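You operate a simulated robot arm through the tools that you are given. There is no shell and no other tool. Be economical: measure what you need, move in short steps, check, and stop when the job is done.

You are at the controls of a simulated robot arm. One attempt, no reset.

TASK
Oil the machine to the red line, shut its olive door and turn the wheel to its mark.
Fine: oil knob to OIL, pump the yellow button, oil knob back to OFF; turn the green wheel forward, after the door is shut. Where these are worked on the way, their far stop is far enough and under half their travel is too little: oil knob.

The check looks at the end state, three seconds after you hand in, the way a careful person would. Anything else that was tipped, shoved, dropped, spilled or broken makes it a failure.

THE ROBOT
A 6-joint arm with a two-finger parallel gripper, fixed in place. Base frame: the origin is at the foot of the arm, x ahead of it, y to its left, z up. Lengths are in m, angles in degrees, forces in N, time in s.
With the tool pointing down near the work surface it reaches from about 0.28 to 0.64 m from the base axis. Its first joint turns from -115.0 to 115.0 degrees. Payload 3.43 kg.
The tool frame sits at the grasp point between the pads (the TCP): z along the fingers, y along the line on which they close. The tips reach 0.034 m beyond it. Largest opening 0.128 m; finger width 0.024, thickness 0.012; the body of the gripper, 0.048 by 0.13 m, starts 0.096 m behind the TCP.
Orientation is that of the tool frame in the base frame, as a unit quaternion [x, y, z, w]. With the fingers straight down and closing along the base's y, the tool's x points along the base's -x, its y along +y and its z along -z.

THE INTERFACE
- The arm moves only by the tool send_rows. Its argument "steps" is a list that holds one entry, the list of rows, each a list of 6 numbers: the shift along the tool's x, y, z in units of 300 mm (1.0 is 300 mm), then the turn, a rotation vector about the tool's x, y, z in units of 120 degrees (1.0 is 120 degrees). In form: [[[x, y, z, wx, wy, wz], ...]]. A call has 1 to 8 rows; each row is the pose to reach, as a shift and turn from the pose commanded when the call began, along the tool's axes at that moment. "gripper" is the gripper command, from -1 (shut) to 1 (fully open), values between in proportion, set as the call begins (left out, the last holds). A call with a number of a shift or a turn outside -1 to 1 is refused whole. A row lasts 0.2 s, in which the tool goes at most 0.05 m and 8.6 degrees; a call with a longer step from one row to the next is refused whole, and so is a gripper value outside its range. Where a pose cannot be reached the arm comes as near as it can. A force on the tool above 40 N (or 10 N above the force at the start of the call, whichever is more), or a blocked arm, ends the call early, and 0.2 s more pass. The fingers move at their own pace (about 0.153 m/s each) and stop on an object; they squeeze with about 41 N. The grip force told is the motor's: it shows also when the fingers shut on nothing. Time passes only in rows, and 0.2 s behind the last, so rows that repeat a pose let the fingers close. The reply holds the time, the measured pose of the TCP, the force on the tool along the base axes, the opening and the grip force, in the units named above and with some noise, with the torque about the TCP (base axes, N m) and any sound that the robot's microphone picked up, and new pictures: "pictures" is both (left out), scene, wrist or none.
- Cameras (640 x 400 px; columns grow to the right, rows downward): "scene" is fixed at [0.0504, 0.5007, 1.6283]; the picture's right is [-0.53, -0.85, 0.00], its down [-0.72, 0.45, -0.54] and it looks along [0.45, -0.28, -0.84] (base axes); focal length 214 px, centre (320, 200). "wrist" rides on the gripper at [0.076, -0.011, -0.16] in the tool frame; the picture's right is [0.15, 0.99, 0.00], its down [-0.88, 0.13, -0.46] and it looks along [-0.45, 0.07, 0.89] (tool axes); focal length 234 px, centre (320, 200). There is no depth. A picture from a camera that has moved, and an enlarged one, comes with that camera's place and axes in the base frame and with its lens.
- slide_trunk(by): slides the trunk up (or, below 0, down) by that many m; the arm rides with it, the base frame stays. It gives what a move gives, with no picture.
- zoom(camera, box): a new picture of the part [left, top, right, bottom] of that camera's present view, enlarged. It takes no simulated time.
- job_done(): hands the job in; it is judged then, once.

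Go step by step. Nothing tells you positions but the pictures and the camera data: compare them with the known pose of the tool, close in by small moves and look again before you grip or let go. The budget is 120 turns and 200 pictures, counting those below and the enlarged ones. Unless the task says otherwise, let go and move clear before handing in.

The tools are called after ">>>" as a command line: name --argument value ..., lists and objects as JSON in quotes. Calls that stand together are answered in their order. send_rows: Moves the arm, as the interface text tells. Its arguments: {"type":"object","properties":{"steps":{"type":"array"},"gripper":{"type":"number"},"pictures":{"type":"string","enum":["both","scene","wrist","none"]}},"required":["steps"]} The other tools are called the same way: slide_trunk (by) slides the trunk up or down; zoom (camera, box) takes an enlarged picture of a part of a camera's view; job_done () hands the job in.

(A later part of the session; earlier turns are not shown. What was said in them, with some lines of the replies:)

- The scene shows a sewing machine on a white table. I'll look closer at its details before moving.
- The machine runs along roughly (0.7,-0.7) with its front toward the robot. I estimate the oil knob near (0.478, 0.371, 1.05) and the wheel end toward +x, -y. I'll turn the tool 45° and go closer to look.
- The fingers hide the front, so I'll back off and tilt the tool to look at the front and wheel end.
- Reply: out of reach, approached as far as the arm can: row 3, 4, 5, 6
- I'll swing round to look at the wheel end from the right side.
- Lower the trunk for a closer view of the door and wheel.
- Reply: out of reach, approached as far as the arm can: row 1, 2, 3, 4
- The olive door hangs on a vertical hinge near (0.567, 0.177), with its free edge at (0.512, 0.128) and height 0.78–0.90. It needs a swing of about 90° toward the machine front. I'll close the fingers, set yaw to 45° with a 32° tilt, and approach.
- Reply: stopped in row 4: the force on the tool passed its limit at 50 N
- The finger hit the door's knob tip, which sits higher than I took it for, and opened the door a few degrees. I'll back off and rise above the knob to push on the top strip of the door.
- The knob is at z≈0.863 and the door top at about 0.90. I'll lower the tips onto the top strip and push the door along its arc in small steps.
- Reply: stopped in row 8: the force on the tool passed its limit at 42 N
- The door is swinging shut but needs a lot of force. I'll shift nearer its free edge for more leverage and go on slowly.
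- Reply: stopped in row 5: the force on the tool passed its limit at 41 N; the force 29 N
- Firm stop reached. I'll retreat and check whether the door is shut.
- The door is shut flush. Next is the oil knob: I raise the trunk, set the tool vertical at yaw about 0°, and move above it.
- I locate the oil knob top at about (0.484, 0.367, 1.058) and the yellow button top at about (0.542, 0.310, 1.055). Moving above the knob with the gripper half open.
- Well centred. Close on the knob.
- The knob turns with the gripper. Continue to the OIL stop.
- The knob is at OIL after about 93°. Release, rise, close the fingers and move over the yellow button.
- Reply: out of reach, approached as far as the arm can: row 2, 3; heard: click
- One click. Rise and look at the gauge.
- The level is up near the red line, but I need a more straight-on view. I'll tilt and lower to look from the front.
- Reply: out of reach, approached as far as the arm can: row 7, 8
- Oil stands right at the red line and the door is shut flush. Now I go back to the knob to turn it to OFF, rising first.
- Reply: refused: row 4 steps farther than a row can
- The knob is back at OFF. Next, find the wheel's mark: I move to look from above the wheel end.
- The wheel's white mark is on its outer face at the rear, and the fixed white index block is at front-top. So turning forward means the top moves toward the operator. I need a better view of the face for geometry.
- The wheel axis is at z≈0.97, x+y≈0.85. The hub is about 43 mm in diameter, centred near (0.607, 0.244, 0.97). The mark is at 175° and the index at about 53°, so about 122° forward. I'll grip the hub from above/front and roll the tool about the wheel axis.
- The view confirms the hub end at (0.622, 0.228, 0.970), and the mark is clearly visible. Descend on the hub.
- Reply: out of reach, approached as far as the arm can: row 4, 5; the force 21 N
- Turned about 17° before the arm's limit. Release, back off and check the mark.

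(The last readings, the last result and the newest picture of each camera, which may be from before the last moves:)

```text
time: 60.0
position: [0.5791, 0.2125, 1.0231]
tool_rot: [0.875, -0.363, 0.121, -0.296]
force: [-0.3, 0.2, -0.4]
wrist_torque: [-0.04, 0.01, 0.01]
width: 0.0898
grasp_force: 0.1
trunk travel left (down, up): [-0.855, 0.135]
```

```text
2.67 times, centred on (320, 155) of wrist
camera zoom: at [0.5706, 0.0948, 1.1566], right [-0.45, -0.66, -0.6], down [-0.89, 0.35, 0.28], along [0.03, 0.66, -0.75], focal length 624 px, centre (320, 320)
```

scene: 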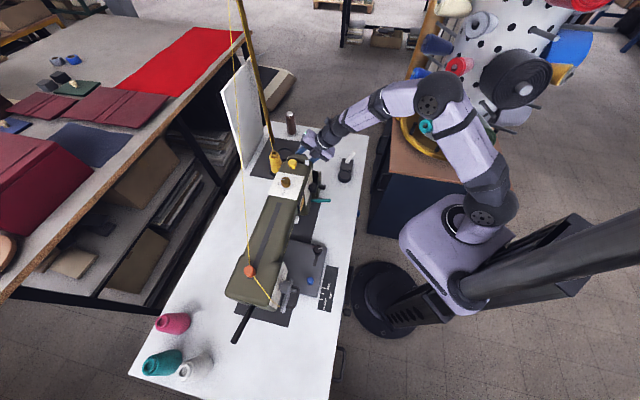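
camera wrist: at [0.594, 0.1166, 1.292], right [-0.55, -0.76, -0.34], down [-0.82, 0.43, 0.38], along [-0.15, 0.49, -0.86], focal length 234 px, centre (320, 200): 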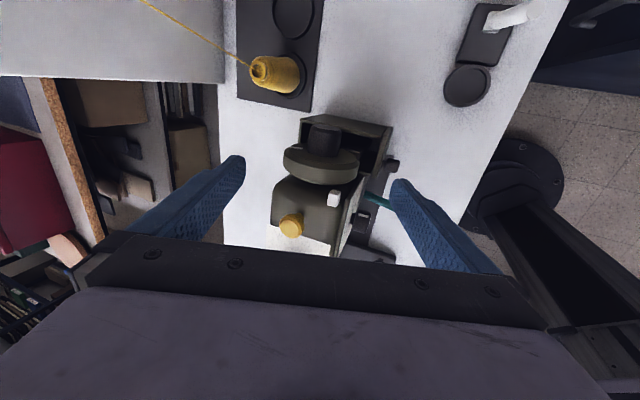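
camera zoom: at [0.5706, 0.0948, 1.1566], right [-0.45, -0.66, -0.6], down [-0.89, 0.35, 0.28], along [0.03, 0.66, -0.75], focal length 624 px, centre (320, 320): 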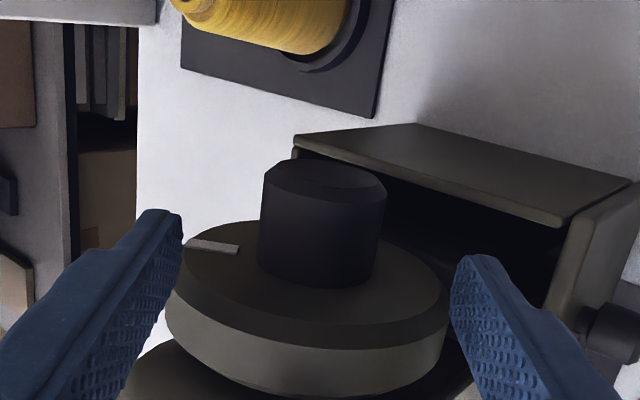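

The wheel followed without slip. I'll lower the trunk relative to the TCP to gain tilt range.

>>> send_rows --steps '[[[0, -0.076, -0.1, 0, 0, 0], [0, -0.15, -0.2, 0, 0, 0], [0, -0.227, -0.3, 0, 0, 0], [0, -0.303, -0.397, 0, 0, 0], [0, -0.303, -0.397, 0, 0, 0]]]' --pictures "none"

>>> slide_trunk --by -0.15

>>> send_rows --steps '[[[0, 0, 0, 0.06, 0, 0], [0, 0, 0, 0.12, 0, 0], [0, 0, 0, 0.18, 0, 0], [0, 0, 0, 0.24, 0, 0]]]' --pictures "scene"

```text
time: 61.2
position: [0.5815, 0.2113, 1.1715]
tool_rot: [0.876, -0.362, 0.122, -0.295]
force: [0.0, 0.7, 0.5]
wrist_torque: [0.04, 0.01, 0.03]
width: 0.0895
grasp_force: 0.0
trunk travel left (down, up): [-0.855, 0.135]
```

```text
time: 63.0
position: [0.5797, 0.2128, 1.022]
tool_rot: [0.876, -0.362, 0.122, -0.295]
force: [0.5, 0.7, 0.2]
wrist_torque: [0.03, 0.01, -0.03]
width: 0.0896
grasp_force: 0.1
trunk travel left (down, up): [-0.705, 0.285]
```

```text
time: 64.0
position: [0.5804, 0.2141, 1.0249]
tool_rot: [0.832, -0.346, 0.167, -0.4]
force: [0.3, 0.0, 1.2]
wrist_torque: [0.01, -0.01, -0.01]
width: 0.0896
grasp_force: 0.1
out of reach, approached as far as the arm can: row 2, 3, 4
trunk travel left (down, up): [-0.705, 0.285]
```

scene: 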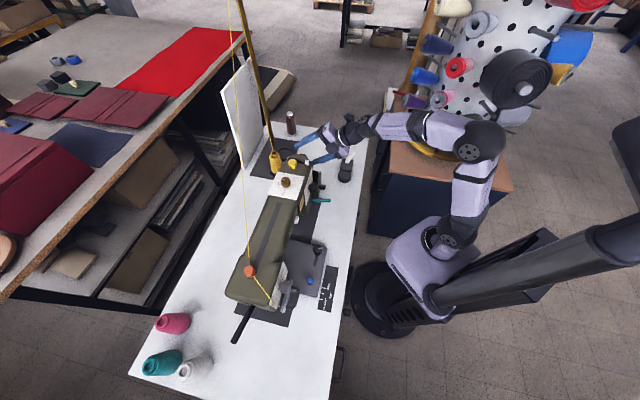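

>>> send_rows --steps '[[[0.001, -0.04, 0.004, -0.05, 0, 0], [0.003, -0.07, 0.009, -0.12, 0, 0], [0.004, -0.1, 0.014, -0.19, 0, 0], [0.006, -0.125, 0.019, -0.26, 0, 0], [0.007, -0.15, 0.024, -0.33, 0, 0], [0.009, -0.173, 0.03, -0.39, 0, 0], [0.009, -0.173, 0.03, -0.428, 0, 0], [0.009, -0.173, 0.03, -0.428, 0, 0]]]' --pictures "none"

>>> zoom --camera "wrist" --box '[200, 80, 440, 230]'

```text
time: 65.5
position: [0.5757, 0.2238, 1.0528]
tool_rot: [0.921, -0.385, 0.03, -0.05]
force: [3.4, 0.8, 13.0]
wrist_torque: [0.58, -0.39, 0.05]
width: 0.0917
grasp_force: 2.0
out of reach, approached as far as the arm can: row 5, 6, 7
trunk travel left (down, up): [-0.705, 0.285]
stopped in row 7: the force on the tool passed its limit at 51 N (the readings are from after the stop); the commanded pose is now the measured one
```

```text
2.67 times, centred on (320, 155) of wrist
camera zoom: at [0.6218, 0.1665, 1.2124], right [-0.6, -0.79, -0.11], down [-0.75, 0.51, 0.42], along [-0.28, 0.33, -0.9], focal length 624 px, centre (320, 320)
```

zoom: 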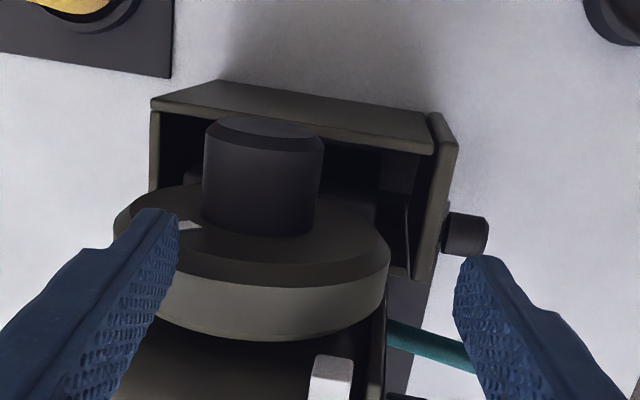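

The reach limit pulled the fingers onto the wheel rim. Raise and re-centre at θ≈16°.

>>> send_rows --steps '[[[0, 0, -0.133, 0, 0, 0], [0.042, -0.043, -0.1, 0.04, 0, 0], [0.042, -0.043, -0.08, 0.078, 0, 0], [0.042, -0.043, -0.08, 0.078, 0, 0]]]' --pictures "none"

>>> zoom --camera "wrist" --box '[200, 80, 440, 230]'

```text
time: 66.5
position: [0.5911, 0.2223, 1.0764]
tool_rot: [0.914, -0.383, 0.058, -0.121]
force: [0.3, -0.6, -0.4]
wrist_torque: [0.0, -0.01, 0.01]
width: 0.0897
grasp_force: 0.0
out of reach, approached as far as the arm can: row 1, 2
trunk travel left (down, up): [-0.705, 0.285]
```

```text
2.67 times, centred on (320, 155) of wrist
camera zoom: at [0.6195, 0.1466, 1.2335], right [-0.57, -0.78, -0.26], down [-0.8, 0.46, 0.39], along [-0.18, 0.43, -0.88], focal length 624 px, centre (320, 320)
```

zoom: 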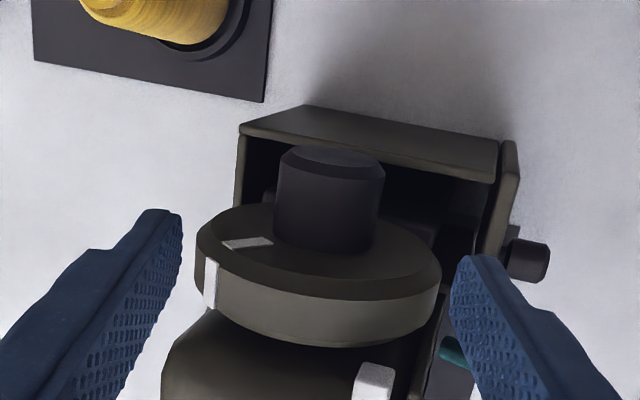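

The wheel also has a rim mark, now at about 143°, so about 90° remain. Descend and grip again.

>>> send_rows --steps '[[[0, 0.004, 0.1, 0, 0, 0], [0.001, 0.008, 0.2, 0, 0, 0], [0.003, 0.012, 0.3, 0, 0, 0], [0.003, 0.012, 0.368, 0, 0, 0], [0.003, 0.012, 0.368, 0, 0, 0]]]' --pictures "none"

>>> zoom --camera "wrist" --box '[200, 80, 440, 230]'

```text
time: 67.7
position: [0.6107, 0.238, 0.9674]
tool_rot: [0.914, -0.382, 0.059, -0.121]
force: [-0.1, -0.2, 0.2]
wrist_torque: [-0.01, -0.01, 0.03]
width: 0.0897
grasp_force: 0.1
trunk travel left (down, up): [-0.705, 0.285]
```

```text
2.67 times, centred on (320, 155) of wrist
camera zoom: at [0.6395, 0.1632, 1.1247], right [-0.57, -0.78, -0.26], down [-0.8, 0.46, 0.39], along [-0.18, 0.43, -0.88], focal length 624 px, centre (320, 320)
```

zoom: 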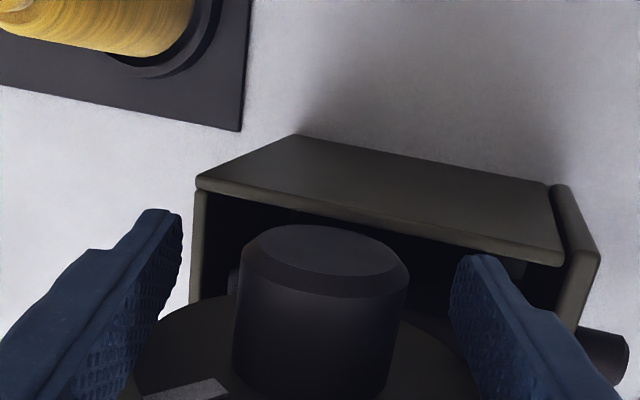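

>>> send_rows --steps '[[[0, 0, 0, 0, 0, 0], [0, 0, 0, 0, 0, 0], [0, 0, 0, 0, 0, 0]]]' --gripper -0.6 --pictures "none"

>>> send_rows --steps '[[[0, 0, 0, 0.05, 0, 0], [0, 0, 0, 0.1, 0, 0], [0, 0, 0, 0.15, 0, 0], [0, 0, 0, 0.2, 0, 0], [0, 0, 0, 0.25, 0, 0], [0, 0, 0, 0.29, 0, 0], [0, 0, 0, 0.29, 0, 0]]]' --pictures "none"

```text
time: 68.5
position: [0.6108, 0.2383, 0.9674]
tool_rot: [0.914, -0.382, 0.059, -0.121]
force: [1.5, 0.2, -0.5]
wrist_torque: [-0.03, -0.04, 0.28]
width: 0.0455
grasp_force: 44.6
trunk travel left (down, up): [-0.705, 0.285]
```

```text
time: 70.1
position: [0.6115, 0.2392, 0.9688]
tool_rot: [0.841, -0.352, 0.161, -0.377]
force: [-5.6, -6.2, 0.8]
wrist_torque: [0.07, 0.06, 0.3]
width: 0.0455
grasp_force: 45.7
out of reach, approached as far as the arm can: row 6, 7
trunk travel left (down, up): [-0.705, 0.285]
stopped in row 7: the force on the tool passed its limit at 43 N (the readings are from after the stop); the commanded pose is now the measured one
```

>>> send_rows --steps '[[[0, 0, 0, 0, 0, 0], [0, 0, 0, 0, 0, 0], [0, 0, -0.15, 0, 0, 0], [0, 0, -0.3, 0, 0, 0], [0, -0.045, -0.285, -0.068, 0, 0], [0, -0.09, -0.272, -0.136, 0, 0], [0, -0.13, -0.26, -0.204, 0, 0], [0, -0.161, -0.251, -0.27, 0, 0]]]' --gripper 0.4 --pictures "none"

>>> zoom --camera "wrist" --box '[200, 80, 440, 230]'

```text
time: 71.9
position: [0.595, 0.2248, 1.0514]
tool_rot: [0.914, -0.383, 0.056, -0.125]
force: [0.2, -0.5, 0.6]
wrist_torque: [-0.03, 0.0, 0.02]
width: 0.0897
grasp_force: 0.0
trunk travel left (down, up): [-0.705, 0.285]
```

```text
2.67 times, centred on (320, 155) of wrist
camera zoom: at [0.6246, 0.1484, 1.2079], right [-0.58, -0.77, -0.27], down [-0.8, 0.46, 0.4], along [-0.18, 0.44, -0.88], focal length 624 px, centre (320, 320)
```

zoom: 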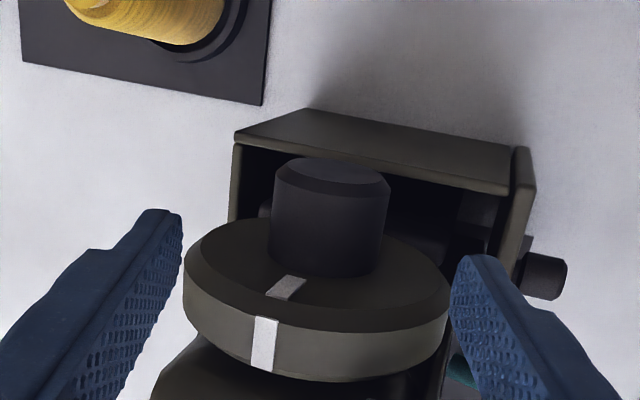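

Mark is now near the top (about 100°). Another stroke.

>>> send_rows --steps '[[[0.001, 0.003, 0.1, 0, 0, 0], [0.003, 0.005, 0.2, 0, 0, 0], [0.004, 0.007, 0.287, 0, 0, 0], [0.004, 0.007, 0.287, 0, 0, 0]]]' --pictures "none"

>>> send_rows --steps '[[[0, 0, 0, 0, 0, 0], [0, 0, 0, 0, 0, 0], [0, 0, 0, 0, 0, 0]]]' --gripper -0.6 --pictures "none"

>>> send_rows --steps '[[[0, 0, 0, 0.05, 0, 0], [0, 0, 0, 0.1, 0, 0], [0, 0, 0, 0.15, 0, 0], [0, 0, 0, 0.2, 0, 0], [0, 0, 0, 0.25, 0, 0], [0, 0, 0, 0.25, 0, 0]]]' --pictures "none"

>>> zoom --camera "scene" --box '[275, 135, 345, 188]'

```text
time: 72.9
position: [0.6115, 0.2374, 0.9725]
tool_rot: [0.913, -0.382, 0.057, -0.128]
force: [-0.1, 0.0, 0.1]
wrist_torque: [-0.02, 0.0, 0.02]
width: 0.0896
grasp_force: 0.0
trunk travel left (down, up): [-0.705, 0.285]
```

```text
time: 73.7
position: [0.6119, 0.2372, 0.9706]
tool_rot: [0.914, -0.381, 0.057, -0.127]
force: [-4.4, -2.4, -4.2]
wrist_torque: [-0.28, -0.31, 0.47]
width: 0.0455
grasp_force: 44.8
trunk travel left (down, up): [-0.705, 0.285]
```

```text
time: 75.1
position: [0.6118, 0.2365, 0.9712]
tool_rot: [0.849, -0.354, 0.154, -0.36]
force: [-7.0, -8.7, -1.6]
wrist_torque: [0.32, 0.34, 0.23]
width: 0.0456
grasp_force: 45.2
trunk travel left (down, up): [-0.705, 0.285]
```

```text
7.55 times, centred on (310, 162) of scene
camera zoom: at [0.0504, 0.5007, 1.6283], right [-0.53, -0.85, 0.0], down [-0.72, 0.45, -0.54], along [0.45, -0.28, -0.84], focal length 1619 px, centre (396, 491)
```

zoom: 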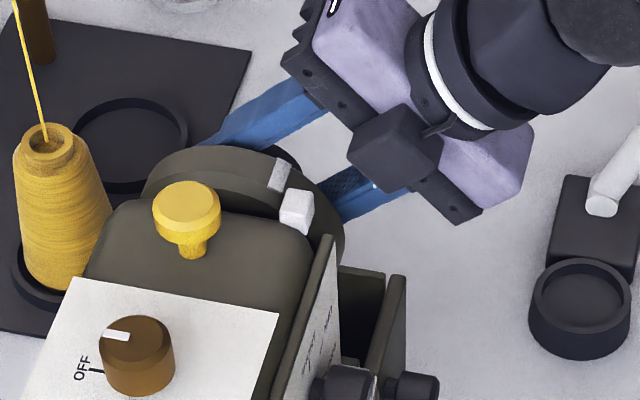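

The scene camera shows the rim mark nearing the index block, about 10° to go. Release and re-grip.

>>> send_rows --steps '[[[0, 0, 0, 0, 0, 0], [0, 0, 0, 0, 0, 0], [0, 0, -0.15, 0, 0, 0], [0, 0, -0.3, 0, 0, 0], [0, -0.045, -0.285, -0.068, 0, 0], [0, -0.08, -0.275, -0.12, 0, 0], [0, -0.08, -0.275, -0.12, 0, 0]]]' --gripper 0.4 --pictures "none"

>>> zoom --camera "wrist" --box '[240, 110, 400, 230]'

>>> zoom --camera "scene" --box '[285, 140, 325, 170]'

```text
time: 76.7
position: [0.5812, 0.2076, 1.0465]
tool_rot: [0.888, -0.371, 0.109, -0.249]
force: [-0.3, 1.0, -0.8]
wrist_torque: [0.01, 0.0, 0.03]
width: 0.0896
grasp_force: 0.1
trunk travel left (down, up): [-0.705, 0.285]
```

```text
3.33 times, centred on (320, 170) of wrist
camera zoom: at [0.5813, 0.102, 1.1873], right [-0.5, -0.7, -0.52], down [-0.87, 0.38, 0.31], along [-0.02, 0.6, -0.8], focal length 781 px, centre (320, 300)
```

zoom: 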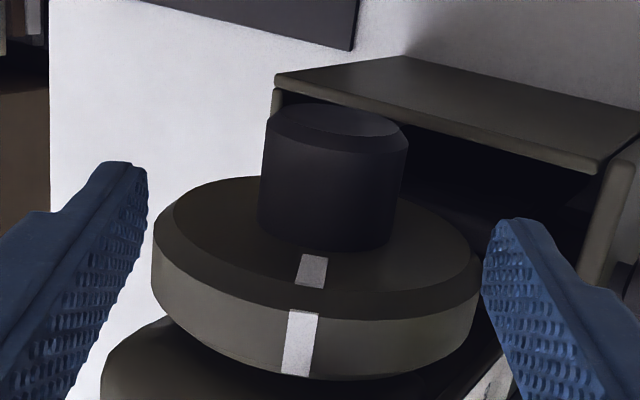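

```text
13.33 times, centred on (305, 155) of scene
camera zoom: at [0.0504, 0.5007, 1.6283], right [-0.53, -0.85, 0.0], down [-0.72, 0.45, -0.54], along [0.45, -0.28, -0.84], focal length 2860 px, centre (520, 800)
```

zoom: 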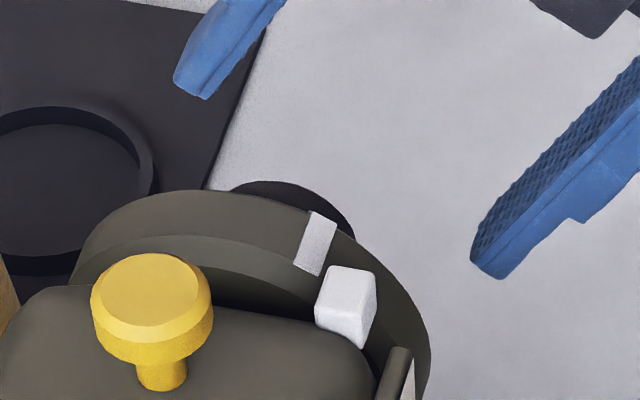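

About 9–10° remain. Grip again and rotate 9.5°.

>>> send_rows --steps '[[[0, 0.005, 0.1, 0, 0, 0], [0, 0.01, 0.2, 0, 0, 0], [0, 0.014, 0.294, 0, 0, 0], [0, 0.014, 0.294, 0, 0, 0]]]' --pictures "none"

>>> send_rows --steps '[[[0, 0, 0, 0, 0, 0], [0, 0, 0, 0, 0, 0], [0, 0, 0, 0, 0, 0]]]' --gripper -0.6 --pictures "none"

>>> send_rows --steps '[[[0, 0, 0, 0.04, 0, 0], [0, 0, 0, 0.07, 0, 0], [0, 0, 0, 0.07, 0, 0]]]' --pictures "none"

>>> zoom --camera "scene" --box '[285, 140, 325, 170]'

```text
time: 77.7
position: [0.6131, 0.2359, 0.9686]
tool_rot: [0.888, -0.371, 0.108, -0.25]
force: [-0.6, 0.2, 0.0]
wrist_torque: [-0.02, -0.02, -0.01]
width: 0.0898
grasp_force: 0.0
trunk travel left (down, up): [-0.705, 0.285]
```

```text
time: 78.5
position: [0.6129, 0.2364, 0.9692]
tool_rot: [0.888, -0.371, 0.109, -0.25]
force: [1.9, 0.8, -1.2]
wrist_torque: [-0.08, -0.11, 0.13]
width: 0.0455
grasp_force: 45.6
trunk travel left (down, up): [-0.705, 0.285]
```

```text
time: 79.3
position: [0.6143, 0.2359, 0.9687]
tool_rot: [0.866, -0.363, 0.136, -0.315]
force: [5.9, -2.6, 3.8]
wrist_torque: [0.57, 0.55, 0.99]
width: 0.0457
grasp_force: 44.8
trunk travel left (down, up): [-0.705, 0.285]
```

```text
13.33 times, centred on (305, 155) of scene
camera zoom: at [0.0504, 0.5007, 1.6283], right [-0.53, -0.85, 0.0], down [-0.72, 0.45, -0.54], along [0.45, -0.28, -0.84], focal length 2860 px, centre (520, 800)
```

zoom: 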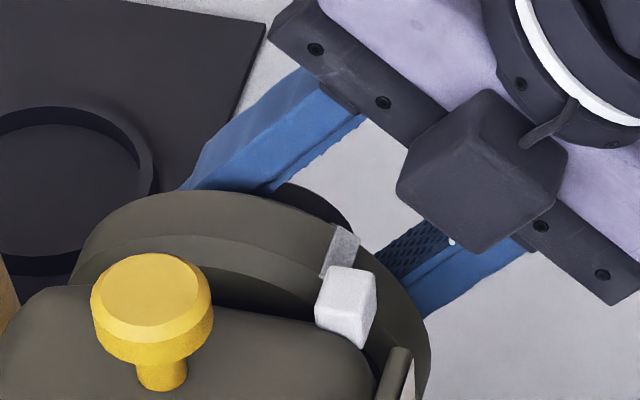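

The mark seems to meet the index. Release, back straight out radially to verify.

>>> send_rows --steps '[[[0, 0, 0, 0, 0, 0], [0, 0, 0, 0, 0, 0], [0, 0, -0.15, 0, 0, 0], [0, 0, -0.3, 0, 0, 0], [0, 0, -0.45, 0, 0, 0], [0, 0, -0.6, 0, 0, 0], [0, 0, -0.6, 0, 0, 0]]]' --gripper 0.8 --pictures "none"

>>> zoom --camera "wrist" --box '[250, 120, 390, 240]'

>>> zoom --camera "scene" --box '[285, 140, 325, 170]'

```text
time: 80.9
position: [0.5312, 0.1559, 1.1049]
tool_rot: [0.867, -0.362, 0.136, -0.313]
force: [0.9, 0.0, -0.3]
wrist_torque: [0.0, 0.02, 0.01]
width: 0.1155
grasp_force: 0.0
trunk travel left (down, up): [-0.705, 0.285]
```

```text
3.33 times, centred on (320, 180) of wrist
camera zoom: at [0.5168, 0.0364, 1.2326], right [-0.44, -0.64, -0.63], down [-0.9, 0.35, 0.26], along [0.06, 0.68, -0.73], focal length 781 px, centre (320, 267)
```

zoom: 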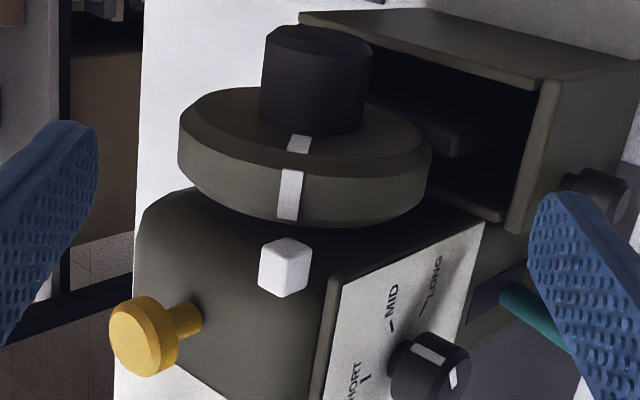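

```text
13.33 times, centred on (305, 155) of scene
camera zoom: at [0.0504, 0.5007, 1.6283], right [-0.53, -0.85, 0.0], down [-0.72, 0.45, -0.54], along [0.45, -0.28, -0.84], focal length 2860 px, centre (520, 800)
```

zoom: 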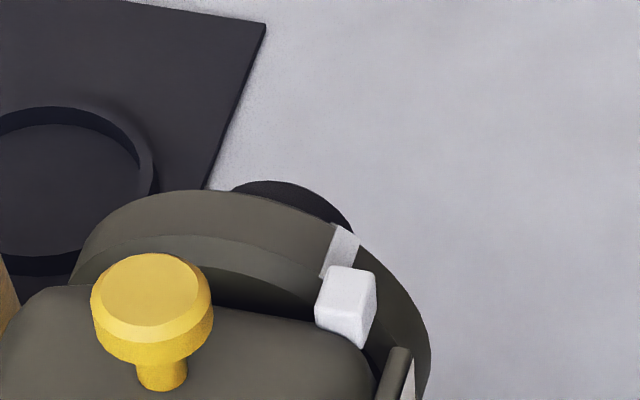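

The mark lines up with the index block. I'll retreat and do a last overall check.

>>> send_rows --steps '[[[0, 0, -0.15, 0, 0, 0], [0, -0.1, -0.25, 0, 0, 0], [0, -0.2, -0.3, 0, 0, 0], [0, -0.2, -0.3, 0, 0, 0]]]'

>>> zoom --camera "scene" --box '[255, 130, 365, 215]'

>>> zoom --camera "wrist" --box '[240, 120, 420, 250]'

```text
time: 81.9
position: [0.5185, 0.1496, 1.2118]
tool_rot: [0.867, -0.363, 0.135, -0.314]
force: [-0.4, 1.0, -0.1]
wrist_torque: [0.0, 0.05, -0.02]
width: 0.1152
grasp_force: 0.0
trunk travel left (down, up): [-0.705, 0.285]
camera wrist: at [0.5047, 0.0302, 1.341], right [-0.43, -0.64, -0.63], down [-0.9, 0.35, 0.26], along [0.06, 0.68, -0.73], focal length 234 px, centre (320, 200)
```

scene: 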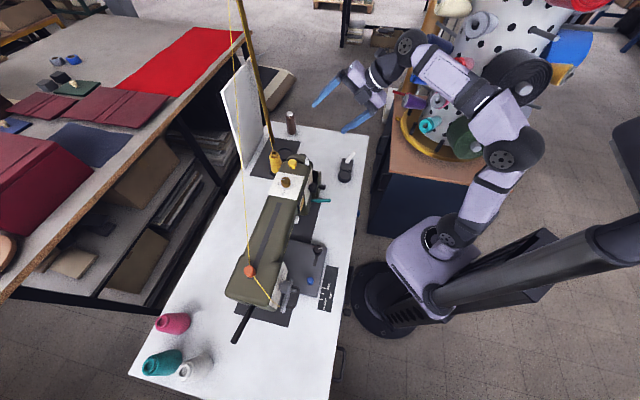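
wrist: 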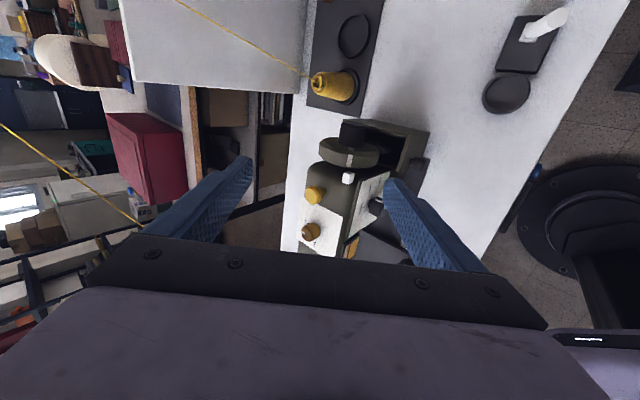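

```text
4.71 times, centred on (310, 172) of scene
camera zoom: at [0.0504, 0.5007, 1.6283], right [-0.53, -0.85, 0.0], down [-0.72, 0.45, -0.54], along [0.45, -0.28, -0.84], focal length 1009 px, centre (367, 329)
```

zoom: 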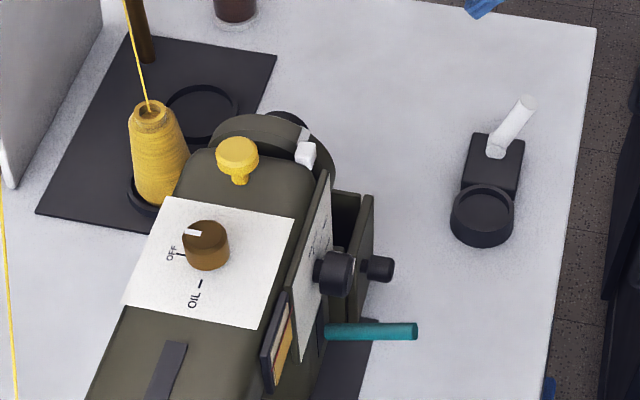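

```text
3.08 times, centred on (330, 185) of wrist
camera zoom: at [0.5047, 0.0302, 1.341], right [-0.43, -0.64, -0.63], down [-0.9, 0.35, 0.26], along [0.06, 0.68, -0.73], focal length 720 px, centre (289, 246)
```

zoom: 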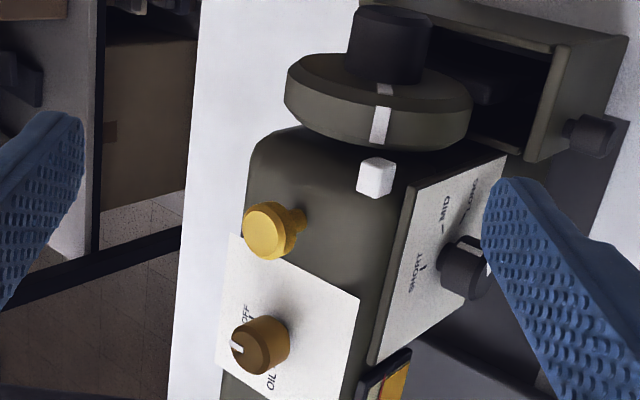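

The oil is at the red line, the knob is at OFF, the door is shut, the wheel mark is on its index, and the arm is clear, so I'm handing in.

>>> job_done

```text
The job is handed in.
```

I handed the job in with every step done; the result of the check isn't known yet.

- **Oil:** I turned the knob to OIL, pumped the yellow button once, and turned the knob back to OFF. The level then stood at the red line.
- **Door:** the olive door is swung shut against its stop, and this was done before the wheel was turned. My first approach bumped the door's knob at about 50 N and opened it a few degrees more. I saw no damage.
- **Wheel:** I turned it forward until its mark lined up with the white index block, within about a degree by eye. While I was re-gripping, a finger pressed briefly on the rim, also at about 50 N, and nothing looked displaced.

The arm is clear of the machine.
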